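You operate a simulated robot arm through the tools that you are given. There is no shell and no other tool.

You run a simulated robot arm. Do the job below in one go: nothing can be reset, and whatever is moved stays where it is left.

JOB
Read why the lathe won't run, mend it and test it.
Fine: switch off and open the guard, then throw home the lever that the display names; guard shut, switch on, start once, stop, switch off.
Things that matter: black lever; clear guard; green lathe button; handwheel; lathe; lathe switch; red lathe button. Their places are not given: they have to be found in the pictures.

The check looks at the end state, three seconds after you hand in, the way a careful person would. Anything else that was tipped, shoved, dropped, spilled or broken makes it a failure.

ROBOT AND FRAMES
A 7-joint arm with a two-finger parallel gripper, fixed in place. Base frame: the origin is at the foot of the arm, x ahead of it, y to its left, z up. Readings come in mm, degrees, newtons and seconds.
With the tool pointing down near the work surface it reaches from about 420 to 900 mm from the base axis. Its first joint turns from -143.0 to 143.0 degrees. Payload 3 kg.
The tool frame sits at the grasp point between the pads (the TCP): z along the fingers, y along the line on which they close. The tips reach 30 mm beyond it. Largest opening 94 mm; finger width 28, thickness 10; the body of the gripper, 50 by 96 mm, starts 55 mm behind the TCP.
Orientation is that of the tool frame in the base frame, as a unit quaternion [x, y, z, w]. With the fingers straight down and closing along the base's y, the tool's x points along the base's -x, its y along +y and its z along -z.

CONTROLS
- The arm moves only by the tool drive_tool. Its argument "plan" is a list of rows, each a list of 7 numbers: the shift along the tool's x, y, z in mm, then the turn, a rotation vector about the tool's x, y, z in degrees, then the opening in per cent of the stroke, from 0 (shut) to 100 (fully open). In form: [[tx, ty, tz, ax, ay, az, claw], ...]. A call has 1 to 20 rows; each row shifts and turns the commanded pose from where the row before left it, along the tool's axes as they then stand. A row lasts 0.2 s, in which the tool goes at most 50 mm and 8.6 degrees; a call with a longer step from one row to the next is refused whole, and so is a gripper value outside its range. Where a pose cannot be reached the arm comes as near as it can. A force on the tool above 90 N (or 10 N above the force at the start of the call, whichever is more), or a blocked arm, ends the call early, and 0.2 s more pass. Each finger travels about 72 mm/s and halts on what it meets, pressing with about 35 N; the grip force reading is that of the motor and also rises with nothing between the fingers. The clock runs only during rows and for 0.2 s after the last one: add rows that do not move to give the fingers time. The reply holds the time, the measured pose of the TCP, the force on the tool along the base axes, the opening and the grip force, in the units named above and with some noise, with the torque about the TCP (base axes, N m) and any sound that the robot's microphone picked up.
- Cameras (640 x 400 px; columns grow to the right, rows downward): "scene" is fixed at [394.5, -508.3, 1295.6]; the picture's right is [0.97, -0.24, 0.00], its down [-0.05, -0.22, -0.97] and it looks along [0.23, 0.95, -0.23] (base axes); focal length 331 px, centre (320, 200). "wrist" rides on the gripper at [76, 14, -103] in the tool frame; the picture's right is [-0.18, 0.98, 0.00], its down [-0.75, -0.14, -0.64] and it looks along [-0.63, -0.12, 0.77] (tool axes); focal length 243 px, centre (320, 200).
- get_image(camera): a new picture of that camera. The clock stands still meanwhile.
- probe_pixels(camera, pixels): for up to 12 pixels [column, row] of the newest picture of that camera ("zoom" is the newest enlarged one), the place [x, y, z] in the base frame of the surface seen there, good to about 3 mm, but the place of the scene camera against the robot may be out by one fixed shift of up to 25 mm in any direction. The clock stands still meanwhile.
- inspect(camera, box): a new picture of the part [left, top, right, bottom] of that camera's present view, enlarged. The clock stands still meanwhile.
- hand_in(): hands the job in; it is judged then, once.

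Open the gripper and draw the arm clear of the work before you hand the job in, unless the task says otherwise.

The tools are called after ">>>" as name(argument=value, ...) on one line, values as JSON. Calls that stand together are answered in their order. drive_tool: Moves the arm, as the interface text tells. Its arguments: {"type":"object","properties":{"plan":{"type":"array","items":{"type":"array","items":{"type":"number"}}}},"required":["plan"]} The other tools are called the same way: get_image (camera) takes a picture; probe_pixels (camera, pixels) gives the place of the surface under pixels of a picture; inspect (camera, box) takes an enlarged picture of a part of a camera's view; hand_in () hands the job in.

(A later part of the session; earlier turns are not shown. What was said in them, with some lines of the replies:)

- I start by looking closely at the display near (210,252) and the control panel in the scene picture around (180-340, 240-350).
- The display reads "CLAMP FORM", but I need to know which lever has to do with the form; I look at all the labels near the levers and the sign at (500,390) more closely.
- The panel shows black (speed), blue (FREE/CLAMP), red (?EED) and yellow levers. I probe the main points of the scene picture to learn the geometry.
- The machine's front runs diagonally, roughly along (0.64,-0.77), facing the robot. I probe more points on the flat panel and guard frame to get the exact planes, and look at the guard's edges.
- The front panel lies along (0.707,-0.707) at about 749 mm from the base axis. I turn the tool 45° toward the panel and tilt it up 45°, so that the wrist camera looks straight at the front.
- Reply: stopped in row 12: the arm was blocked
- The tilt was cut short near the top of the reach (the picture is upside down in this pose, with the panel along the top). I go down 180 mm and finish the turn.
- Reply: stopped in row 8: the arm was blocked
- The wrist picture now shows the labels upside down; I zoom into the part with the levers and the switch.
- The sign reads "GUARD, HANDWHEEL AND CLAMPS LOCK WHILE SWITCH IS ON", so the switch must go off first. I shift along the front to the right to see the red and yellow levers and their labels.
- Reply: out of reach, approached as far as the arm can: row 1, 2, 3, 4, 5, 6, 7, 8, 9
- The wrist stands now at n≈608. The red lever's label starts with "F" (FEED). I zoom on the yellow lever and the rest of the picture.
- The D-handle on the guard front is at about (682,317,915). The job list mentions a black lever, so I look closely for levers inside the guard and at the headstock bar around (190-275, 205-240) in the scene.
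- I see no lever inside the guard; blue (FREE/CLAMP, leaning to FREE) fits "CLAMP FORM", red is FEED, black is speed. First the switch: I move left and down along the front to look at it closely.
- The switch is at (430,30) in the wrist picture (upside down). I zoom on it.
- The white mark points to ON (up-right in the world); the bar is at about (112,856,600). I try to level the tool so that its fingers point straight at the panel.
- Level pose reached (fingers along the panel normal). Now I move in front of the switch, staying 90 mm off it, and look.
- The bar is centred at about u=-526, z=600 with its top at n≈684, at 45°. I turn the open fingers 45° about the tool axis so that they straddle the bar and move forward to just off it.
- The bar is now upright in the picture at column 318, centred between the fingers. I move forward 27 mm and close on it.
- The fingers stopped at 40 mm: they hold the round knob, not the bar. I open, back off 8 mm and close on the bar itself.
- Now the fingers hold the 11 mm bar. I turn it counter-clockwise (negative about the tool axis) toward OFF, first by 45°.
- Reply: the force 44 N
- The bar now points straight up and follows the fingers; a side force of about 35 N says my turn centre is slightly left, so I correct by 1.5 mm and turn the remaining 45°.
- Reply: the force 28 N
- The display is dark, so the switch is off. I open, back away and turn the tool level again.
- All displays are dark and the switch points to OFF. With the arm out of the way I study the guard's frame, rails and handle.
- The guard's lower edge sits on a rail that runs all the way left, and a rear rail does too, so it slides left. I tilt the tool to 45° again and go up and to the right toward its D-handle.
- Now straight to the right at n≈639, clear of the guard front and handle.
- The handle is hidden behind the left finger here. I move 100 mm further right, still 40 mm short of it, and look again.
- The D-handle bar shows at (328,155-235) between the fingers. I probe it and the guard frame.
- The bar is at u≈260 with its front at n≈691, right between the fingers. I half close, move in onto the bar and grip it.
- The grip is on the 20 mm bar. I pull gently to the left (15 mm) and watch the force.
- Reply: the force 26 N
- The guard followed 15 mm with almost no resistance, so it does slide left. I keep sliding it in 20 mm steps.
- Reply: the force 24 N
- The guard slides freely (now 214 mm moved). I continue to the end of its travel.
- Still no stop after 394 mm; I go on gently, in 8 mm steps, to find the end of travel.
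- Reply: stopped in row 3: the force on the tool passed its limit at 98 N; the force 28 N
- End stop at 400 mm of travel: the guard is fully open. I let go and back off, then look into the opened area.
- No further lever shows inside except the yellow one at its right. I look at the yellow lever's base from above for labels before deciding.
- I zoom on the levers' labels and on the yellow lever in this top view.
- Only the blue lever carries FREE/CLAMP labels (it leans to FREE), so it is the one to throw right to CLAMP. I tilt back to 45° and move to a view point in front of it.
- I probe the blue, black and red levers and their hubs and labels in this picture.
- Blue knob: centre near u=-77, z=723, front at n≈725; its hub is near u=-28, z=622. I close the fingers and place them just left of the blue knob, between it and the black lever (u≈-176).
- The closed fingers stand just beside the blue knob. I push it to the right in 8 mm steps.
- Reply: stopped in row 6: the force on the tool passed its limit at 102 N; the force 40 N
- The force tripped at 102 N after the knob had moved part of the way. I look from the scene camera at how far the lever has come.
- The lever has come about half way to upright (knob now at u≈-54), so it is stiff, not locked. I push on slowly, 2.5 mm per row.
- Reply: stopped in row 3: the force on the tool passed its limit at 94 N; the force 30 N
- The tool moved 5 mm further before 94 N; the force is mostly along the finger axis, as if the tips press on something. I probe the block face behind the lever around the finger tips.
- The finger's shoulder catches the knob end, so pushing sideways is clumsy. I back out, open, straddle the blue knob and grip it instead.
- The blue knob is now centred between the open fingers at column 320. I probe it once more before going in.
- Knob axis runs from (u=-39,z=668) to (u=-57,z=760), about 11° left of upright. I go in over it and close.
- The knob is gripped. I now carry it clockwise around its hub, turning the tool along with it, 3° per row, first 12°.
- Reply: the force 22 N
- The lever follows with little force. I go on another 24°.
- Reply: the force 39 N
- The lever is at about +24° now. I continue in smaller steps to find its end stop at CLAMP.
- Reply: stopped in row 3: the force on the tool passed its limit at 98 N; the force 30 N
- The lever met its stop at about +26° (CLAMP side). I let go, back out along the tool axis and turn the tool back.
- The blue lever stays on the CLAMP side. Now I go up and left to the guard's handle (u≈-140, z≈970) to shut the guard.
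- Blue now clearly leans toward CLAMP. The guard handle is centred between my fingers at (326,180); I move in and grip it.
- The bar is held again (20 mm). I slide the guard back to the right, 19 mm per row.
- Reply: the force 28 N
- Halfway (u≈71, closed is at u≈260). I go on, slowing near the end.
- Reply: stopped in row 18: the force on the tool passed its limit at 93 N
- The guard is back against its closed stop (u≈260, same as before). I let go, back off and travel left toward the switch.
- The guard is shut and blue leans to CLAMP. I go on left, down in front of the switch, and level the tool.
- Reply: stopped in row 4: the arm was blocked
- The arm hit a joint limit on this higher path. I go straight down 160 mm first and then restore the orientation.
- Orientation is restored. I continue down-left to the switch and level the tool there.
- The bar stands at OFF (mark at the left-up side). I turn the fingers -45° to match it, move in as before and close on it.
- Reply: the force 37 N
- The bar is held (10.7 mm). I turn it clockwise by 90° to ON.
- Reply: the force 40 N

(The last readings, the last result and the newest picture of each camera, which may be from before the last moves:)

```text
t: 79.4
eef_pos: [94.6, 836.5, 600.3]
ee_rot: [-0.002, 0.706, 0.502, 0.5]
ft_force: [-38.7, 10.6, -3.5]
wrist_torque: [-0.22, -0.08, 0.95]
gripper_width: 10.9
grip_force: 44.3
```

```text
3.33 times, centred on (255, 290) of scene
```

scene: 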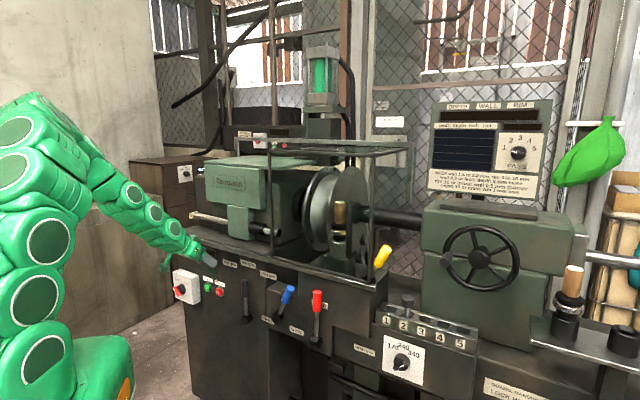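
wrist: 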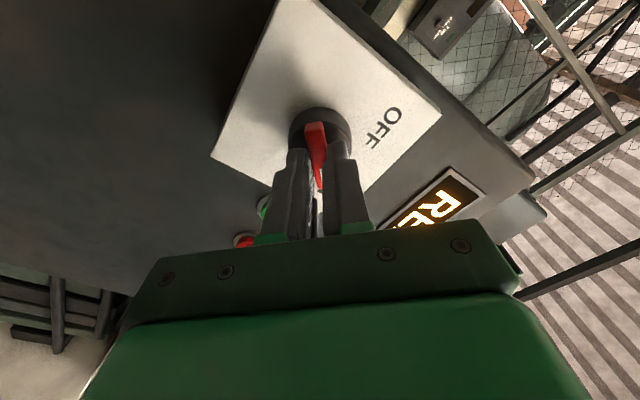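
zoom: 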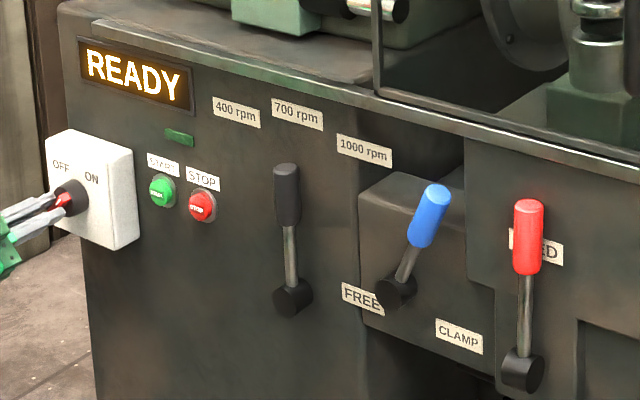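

The display reads READY. I let go of the switch, back off, turn level and move in front of the green START button with closed fingers.

>>> drive_tool(plan=[[0, 0, 0, 0, 0, 0, 60], [0, 0, 0, 0, 0, 0, 60], [0, 0, -20, 0, 0, 0, 60], [0, 0, -35, 0, 0, 0, 60], [0, 0, 0, 0, 0, -7.5, 40], [0, 0, 0, 0, 0, -7.5, 20], [0, 0, 0, 0, 0, -7.5, 0], [0, 0, 0, 0, 0, -7.5, 0], [0, 0, 0, 0, 0, -7.5, 0], [0, 0, 0, 0, 0, -7.5, 0], [-6, -37, 0, 0, 0, 0, 0], [-6, -37, 0, 0, 0, 0, 0], [-6, -37, 0, 0, 0, 0, 0]])

>>> get_image(camera="wrist")

```text
t: 82.2
eef_pos: [135.3, 720.4, 618.2]
ee_rot: [-0.272, 0.652, 0.27, 0.655]
ft_force: [-0.8, 0.9, 0.2]
wrist_torque: [0.0, 0.0, 0.02]
gripper_width: 0.1
grip_force: 32.7
```

```text
taken
```

wrist: 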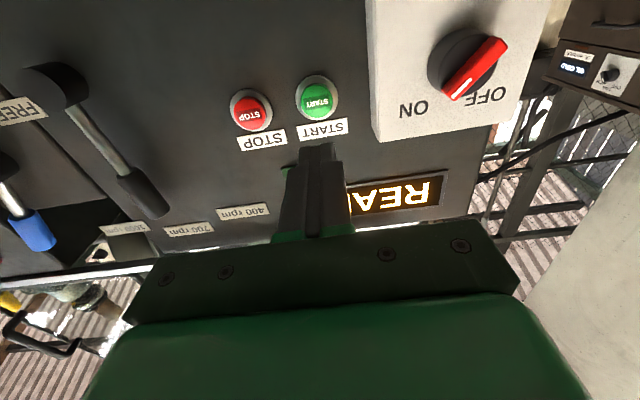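

START is at (317,99) and STOP at (251,110) in the wrist picture. I probe both centres.

>>> probe_pixels(camera="wrist", pixels=[[317, 99], [310, 105], [323, 92], [251, 110], [245, 115], [258, 104], [316, 130], [345, 60]])

>>> inspect(camera="wrist", box=[220, 60, 360, 160])

```text
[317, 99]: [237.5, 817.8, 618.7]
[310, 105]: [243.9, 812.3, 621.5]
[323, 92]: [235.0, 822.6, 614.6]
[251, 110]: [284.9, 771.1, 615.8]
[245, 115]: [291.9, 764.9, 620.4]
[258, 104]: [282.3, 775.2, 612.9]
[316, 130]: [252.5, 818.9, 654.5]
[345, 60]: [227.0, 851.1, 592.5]
```

```text
4.00 times, centred on (290, 110) of wrist
```

zoom: 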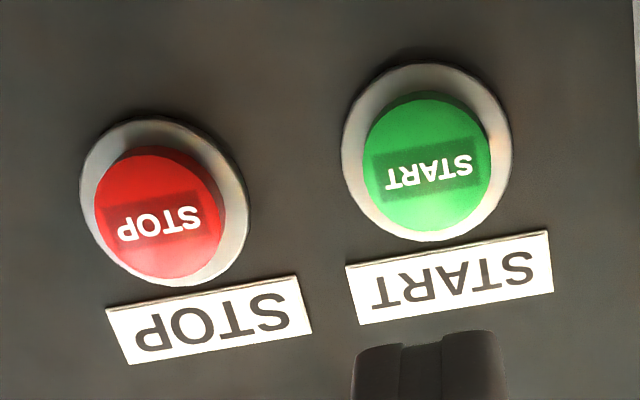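

START's face is centred at u≈-410, z≈619, n≈746. I align and press it once, slowly, then draw back.

>>> drive_tool(plan=[[0, -3.4, 35, 0, 0, 0, 0], [0, 0, 35, 0, 0, 0, 0], [0, 0, 25, 0, 0, 0, 0], [0, 0, 5, 0, 0, 0, 0], [0, 0, 5, 0, 0, 0, 0], [0, 0, 4, 0, 0, 0, 0], [0, 0, 3, 0, 0, 0, 0], [0, 0, 3, 0, 0, 0, 0], [0, 0, 2, 0, 0, 0, 0], [0, 0, 0, 0, 0, 0, 0], [0, 0, -15, 0, 0, 0, 0], [0, 0, -25, 0, 0, 0, 0], [0, 0, -30, 0, 0, 0, 0]])

>>> get_image(camera="wrist")

>>> get_image(camera="scene")

```text
t: 85.0
eef_pos: [170.1, 750.7, 620.6]
ee_rot: [-0.271, 0.653, 0.271, 0.654]
ft_force: [-0.2, 0.3, -0.1]
wrist_torque: [-0.01, 0.0, 0.03]
gripper_width: 0.0
grip_force: 32.9
heard: click
```

```text
taken
```

wrist: 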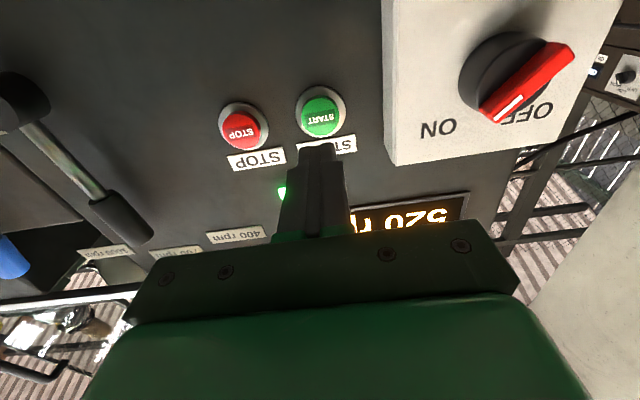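

```text
taken
```

scene: 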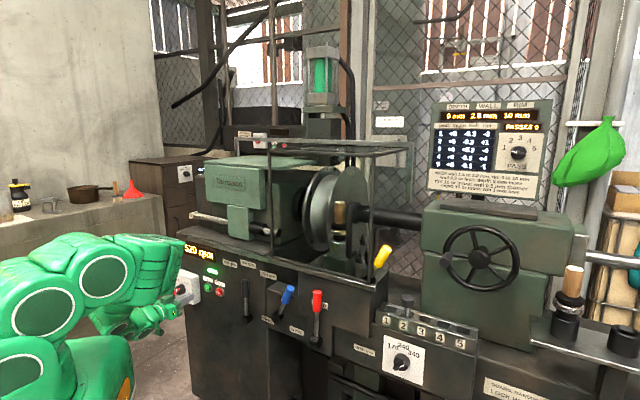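

A click, the lamp lit and the display shows 520 rpm: the lathe runs. I move across to the STOP button and check the display.

>>> drive_tool(plan=[[1.2, -34.7, -10, 0, 0, 0, 0], [1.2, -34.7, 0, 0, 0, 0, 0], [0, 0, 0, 0, 0, 0, 0], [0, 0, 0, 0, 0, 0, 0]])

>>> get_image(camera="wrist")

>>> inspect(camera="scene", box=[165, 230, 345, 350])

>>> probe_pixels(camera="wrist", pixels=[[318, 110], [312, 108], [322, 116]])

```text
t: 86.0
eef_pos: [215.5, 695.8, 616.2]
ee_rot: [-0.272, 0.652, 0.272, 0.654]
ft_force: [0.1, -0.5, 0.8]
wrist_torque: [-0.02, -0.02, 0.01]
gripper_width: 0.0
grip_force: 33.1
```

```text
taken
```

wrist: 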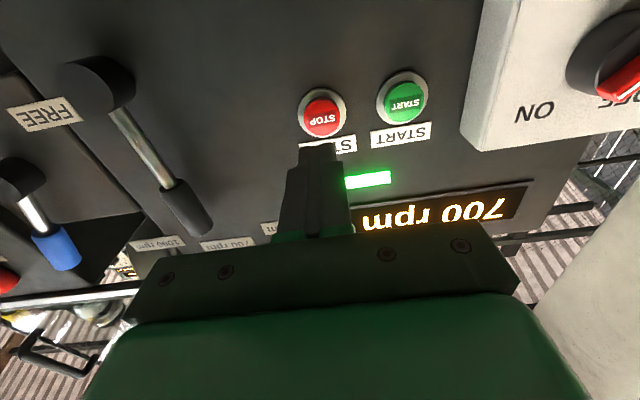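

```text
3.33 times, centred on (255, 290) of scene
```

zoom: 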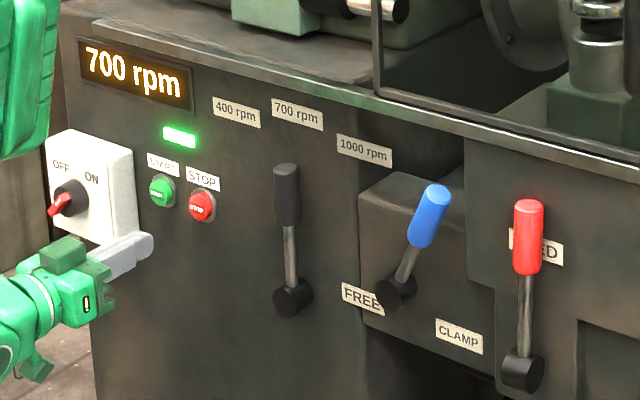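

```text
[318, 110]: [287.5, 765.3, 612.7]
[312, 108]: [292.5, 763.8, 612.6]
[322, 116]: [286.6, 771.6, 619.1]
```

The lathe runs at 700 rpm as the speed lever says. Now I press STOP, whose face is at about u=-342, z=618.

>>> drive_tool(plan=[[-2, 2.5, 30, 0, 0, 0, 0], [0, 0, 25, 0, 0, 0, 0], [0, 0, 5, 0, 0, 0, 0], [0, 0, 5, 0, 0, 0, 0], [0, 0, 4, 0, 0, 0, 0], [0, 0, 3, 0, 0, 0, 0], [0, 0, 3, 0, 0, 0, 0], [0, 0, 2, 0, 0, 0, 0], [0, 0, 0, 0, 0, 0, 0], [0, 0, -15, 0, 0, 0, 0], [0, 0, -25, 0, 0, 0, 0], [0, 0, -35, 0, 0, 0, 0]])

>>> get_image(camera="wrist")

>>> inspect(camera="scene", box=[165, 230, 345, 350])

```text
t: 88.6
eef_pos: [212.3, 697.8, 618.4]
ee_rot: [-0.271, 0.652, 0.271, 0.654]
ft_force: [-0.7, -0.3, -0.3]
wrist_torque: [0.0, 0.0, -0.01]
gripper_width: 0.0
grip_force: 33.2
```

```text
taken
```

wrist: 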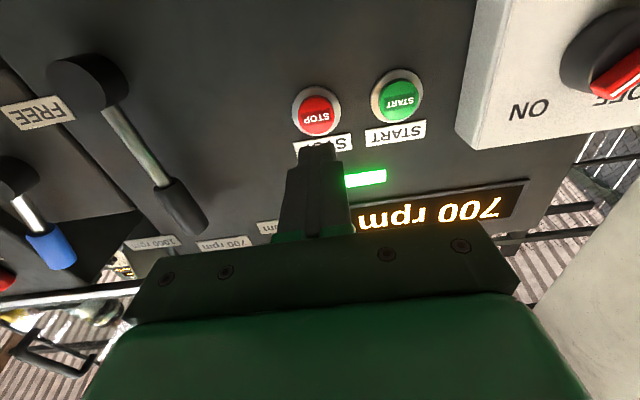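

```text
3.33 times, centred on (255, 290) of scene
```

zoom: 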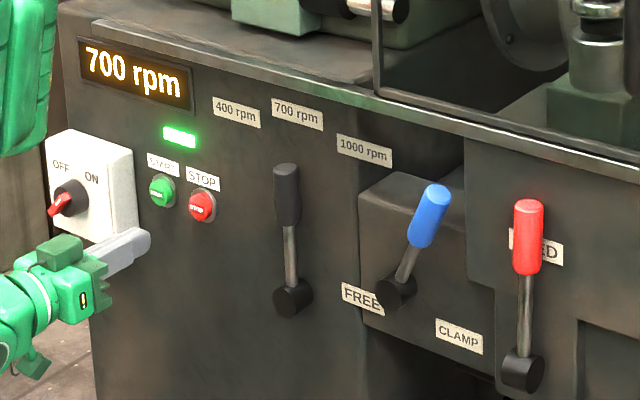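

No click came and it still runs, so the press was a bit short. I press STOP again 5 mm deeper.

>>> drive_tool(plan=[[0, 0, 30, 0, 0, 0, 0], [0, 0, 25, 0, 0, 0, 0], [0, 0, 10, 0, 0, 0, 0], [0, 0, 5, 0, 0, 0, 0], [0, 0, 4, 0, 0, 0, 0], [0, 0, 3, 0, 0, 0, 0], [0, 0, 3, 0, 0, 0, 0], [0, 0, 3, 0, 0, 0, 0], [0, 0, 0, 0, 0, 0, 0], [0, 0, -15, 0, 0, 0, 0], [0, 0, -25, 0, 0, 0, 0], [0, 0, -35, 0, 0, 0, 0]])

>>> get_image(camera="wrist")

```text
t: 91.2
eef_pos: [220.3, 703.8, 618.4]
ee_rot: [-0.272, 0.652, 0.271, 0.654]
ft_force: [0.7, -0.8, -0.4]
wrist_torque: [-0.01, -0.02, -0.03]
gripper_width: 0.1
grip_force: 32.6
heard: click
```

```text
taken
```

wrist: 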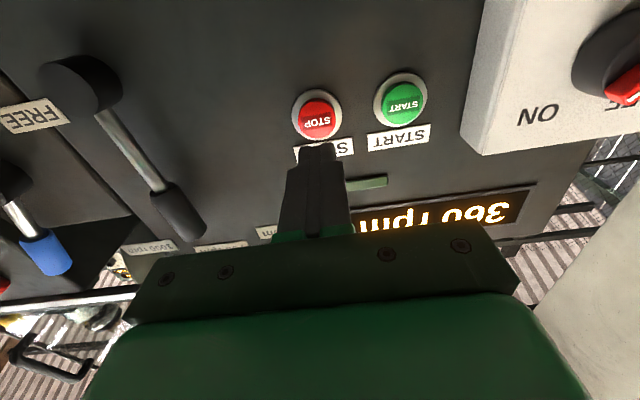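

A click, and the speed is falling (360 rpm). I back off and go to the switch, opening the fingers and turning them to the ON angle.

>>> drive_tool(plan=[[0, 0, -35, 0, 0, 0, 0], [3.7, 36.7, -6, 0, 0, 0, 0], [3.7, 36.7, -6, 0, 0, 0, 0], [3.7, 36.7, -6, 0, 0, 0, 30], [3.7, 36.7, -3, 0, 0, 0, 60], [3.7, 36.7, 0, 0, 0, 0, 60], [0, 0, 0, 0, 0, 7.5, 60], [0, 0, 0, 0, 0, 7.5, 60], [0, 0, 0, 0, 0, 7.5, 60], [0, 0, 0, 0, 0, 7.5, 60], [0, 0, 0, 0, 0, 7.5, 60], [0, 0, 0, 0, 0, 7.5, 60]])

>>> get_image(camera="wrist")

>>> inspect(camera="scene", box=[165, 230, 345, 350])

```text
t: 93.8
eef_pos: [49.5, 791.0, 599.0]
ee_rot: [0.0, 0.706, 0.502, 0.499]
ft_force: [-0.8, -0.3, -0.6]
wrist_torque: [-0.02, 0.03, 0.03]
gripper_width: 56.6
grip_force: 0.1
```

```text
taken
```

wrist: 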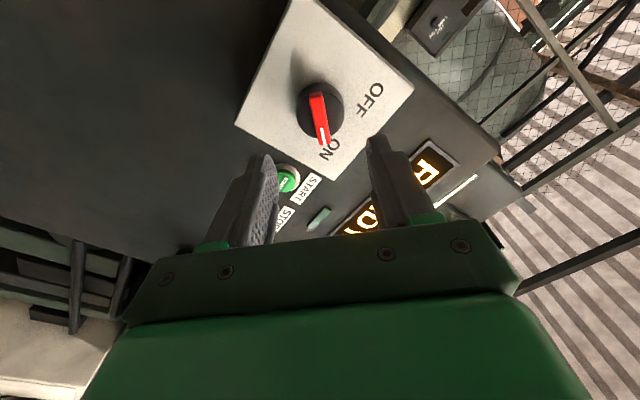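

```text
3.33 times, centred on (255, 290) of scene
```

zoom: 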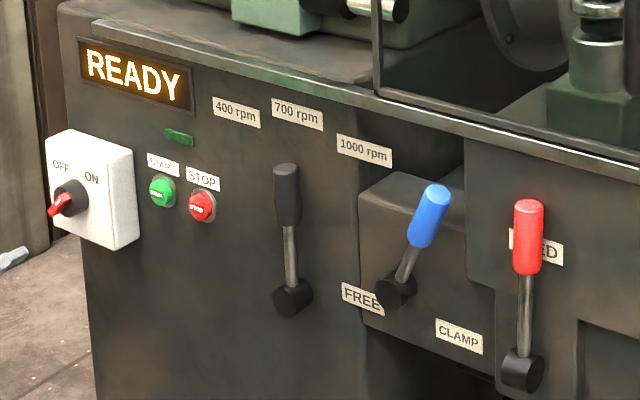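

The display is back to READY and the spindle has stopped. I move onto the bar (at column 321) and grip it.

>>> drive_tool(plan=[[0, 0, 25, 0, 0, 0, 60], [0, 0, 25, 0, 0, 0, 60], [0, 0, 16, 0, 0, 0, 60], [0, 0, 0, 0, 0, 0, 0], [0, 0, 0, 0, 0, 0, 0], [0, 0, 0, 0, 0, 0, 0], [0, 0, 0, 0, 0, 0, 0]])

```text
t: 95.4
eef_pos: [97.7, 839.0, 600.3]
ee_rot: [-0.001, 0.706, 0.5, 0.501]
ft_force: [2.3, 1.4, -3.9]
wrist_torque: [0.11, -0.1, -0.37]
gripper_width: 11.0
grip_force: 44.7
```

The bar is held (11 mm, almost no side force). I turn it counter-clockwise 90° to OFF.

>>> drive_tool(plan=[[0, 0, -1, 0, 0, -7.5, 0], [0, 0, 0, 0, 0, -7.5, 0], [0, 0, 0, 0, 0, -7.5, 0], [0, 0, 0, 0, 0, -7.5, 0], [0, 0, 0, 0, 0, -7.5, 0], [0, 0, 0, 0, 0, -7.5, 0], [0, 0, 0, 0, 0, -7.5, 0], [0, 0, 0, 0, 0, -7.5, 0], [0, 0, 0, 0, 0, -7.5, 0], [0, 0, 0, 0, 0, -7.5, 0], [0, 0, 0, 0, 0, -7.5, 0], [0, 0, 0, 0, 0, -7.5, 0]])

>>> get_image(camera="scene")

```text
t: 98.0
eef_pos: [96.6, 838.1, 599.2]
ee_rot: [-0.499, 0.499, 0.0, 0.708]
ft_force: [26.0, -14.4, 6.4]
wrist_torque: [1.12, 0.54, -0.23]
gripper_width: 10.7
grip_force: 43.9
```

```text
taken
```

scene: 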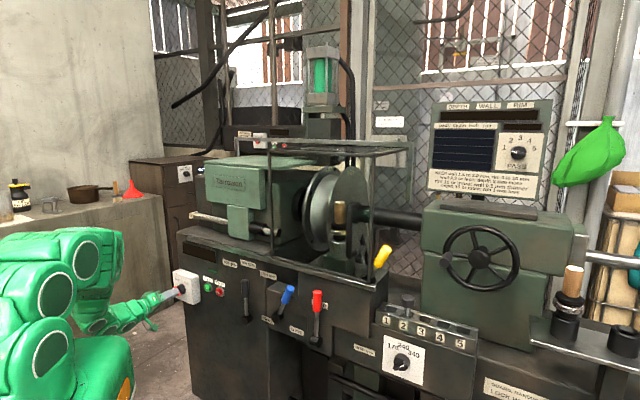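

The displays are dark again: switched off. I open the fingers, draw back well clear and turn level.

>>> drive_tool(plan=[[0, 0, 0, 0, 0, 0, 70], [0, 0, 0, 0, 0, 0, 70], [0, 0, -20, 0, 0, 0, 70], [0, 0, -35, 0, 0, 0, 100], [0, 0, -35, 0, 0, 0, 100], [0, 0, 0, 0, 0, 7.5, 100], [0, 0, 0, 0, 0, 7.5, 100], [0, 0, 0, 0, 0, 7.5, 100], [0, 0, 0, 0, 0, 7.5, 100], [0, 0, 0, 0, 0, 7.5, 100], [0, 0, 0, 0, 0, 7.5, 100], [0, 0, -20, 0, 0, 0, 100]])

>>> get_image(camera="wrist")

>>> inspect(camera="scene", box=[165, 130, 425, 350])

```text
t: 100.6
eef_pos: [17.4, 761.2, 597.6]
ee_rot: [-0.272, 0.652, 0.273, 0.653]
ft_force: [0.8, 0.1, -0.4]
wrist_torque: [0.0, -0.01, -0.01]
gripper_width: 94.1
grip_force: 0.0
```

```text
taken
```

wrist: 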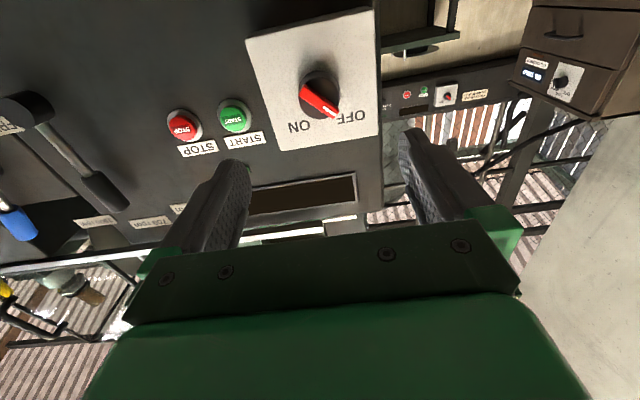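

```text
1.82 times, centred on (295, 240) of scene
```

zoom: 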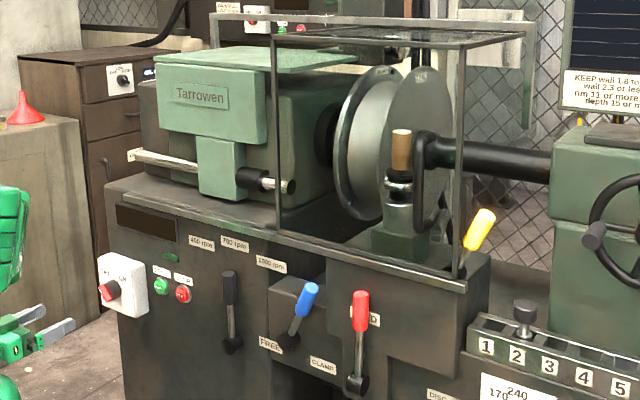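

The switch points to OFF, displays are dark, the guard is shut where it was, blue is at CLAMP, and the black, red and yellow levers are unmoved. The gripper is open and clear, so I hand in.

>>> hand_in()

```text
The job is handed in.
```

The lathe is mended and tested. The display read "CLAMP FORM", and the blue lever was sitting at FREE.

- **Repair:** I switched the lathe off, slid the guard open and threw the blue lever over to CLAMP until it met its stop. It is the only lever labelled FREE/CLAMP. Then I slid the guard shut again.
- **Test:** With the switch on, the display showed READY. I pressed START once and the lathe ran up to 700 rpm, the speed the black lever is set to.
- **Stop:** My first press of STOP was too shallow and did nothing. The second, deeper press stopped the lathe, and the display went back to READY.
- **End state:** The switch is at OFF, the displays are dark, the guard is closed and the blue lever is at CLAMP. The other levers look unmoved in the last pictures. The gripper is open and the arm is clear of the machine.

The job has been handed in, but I haven't seen the result of the check.
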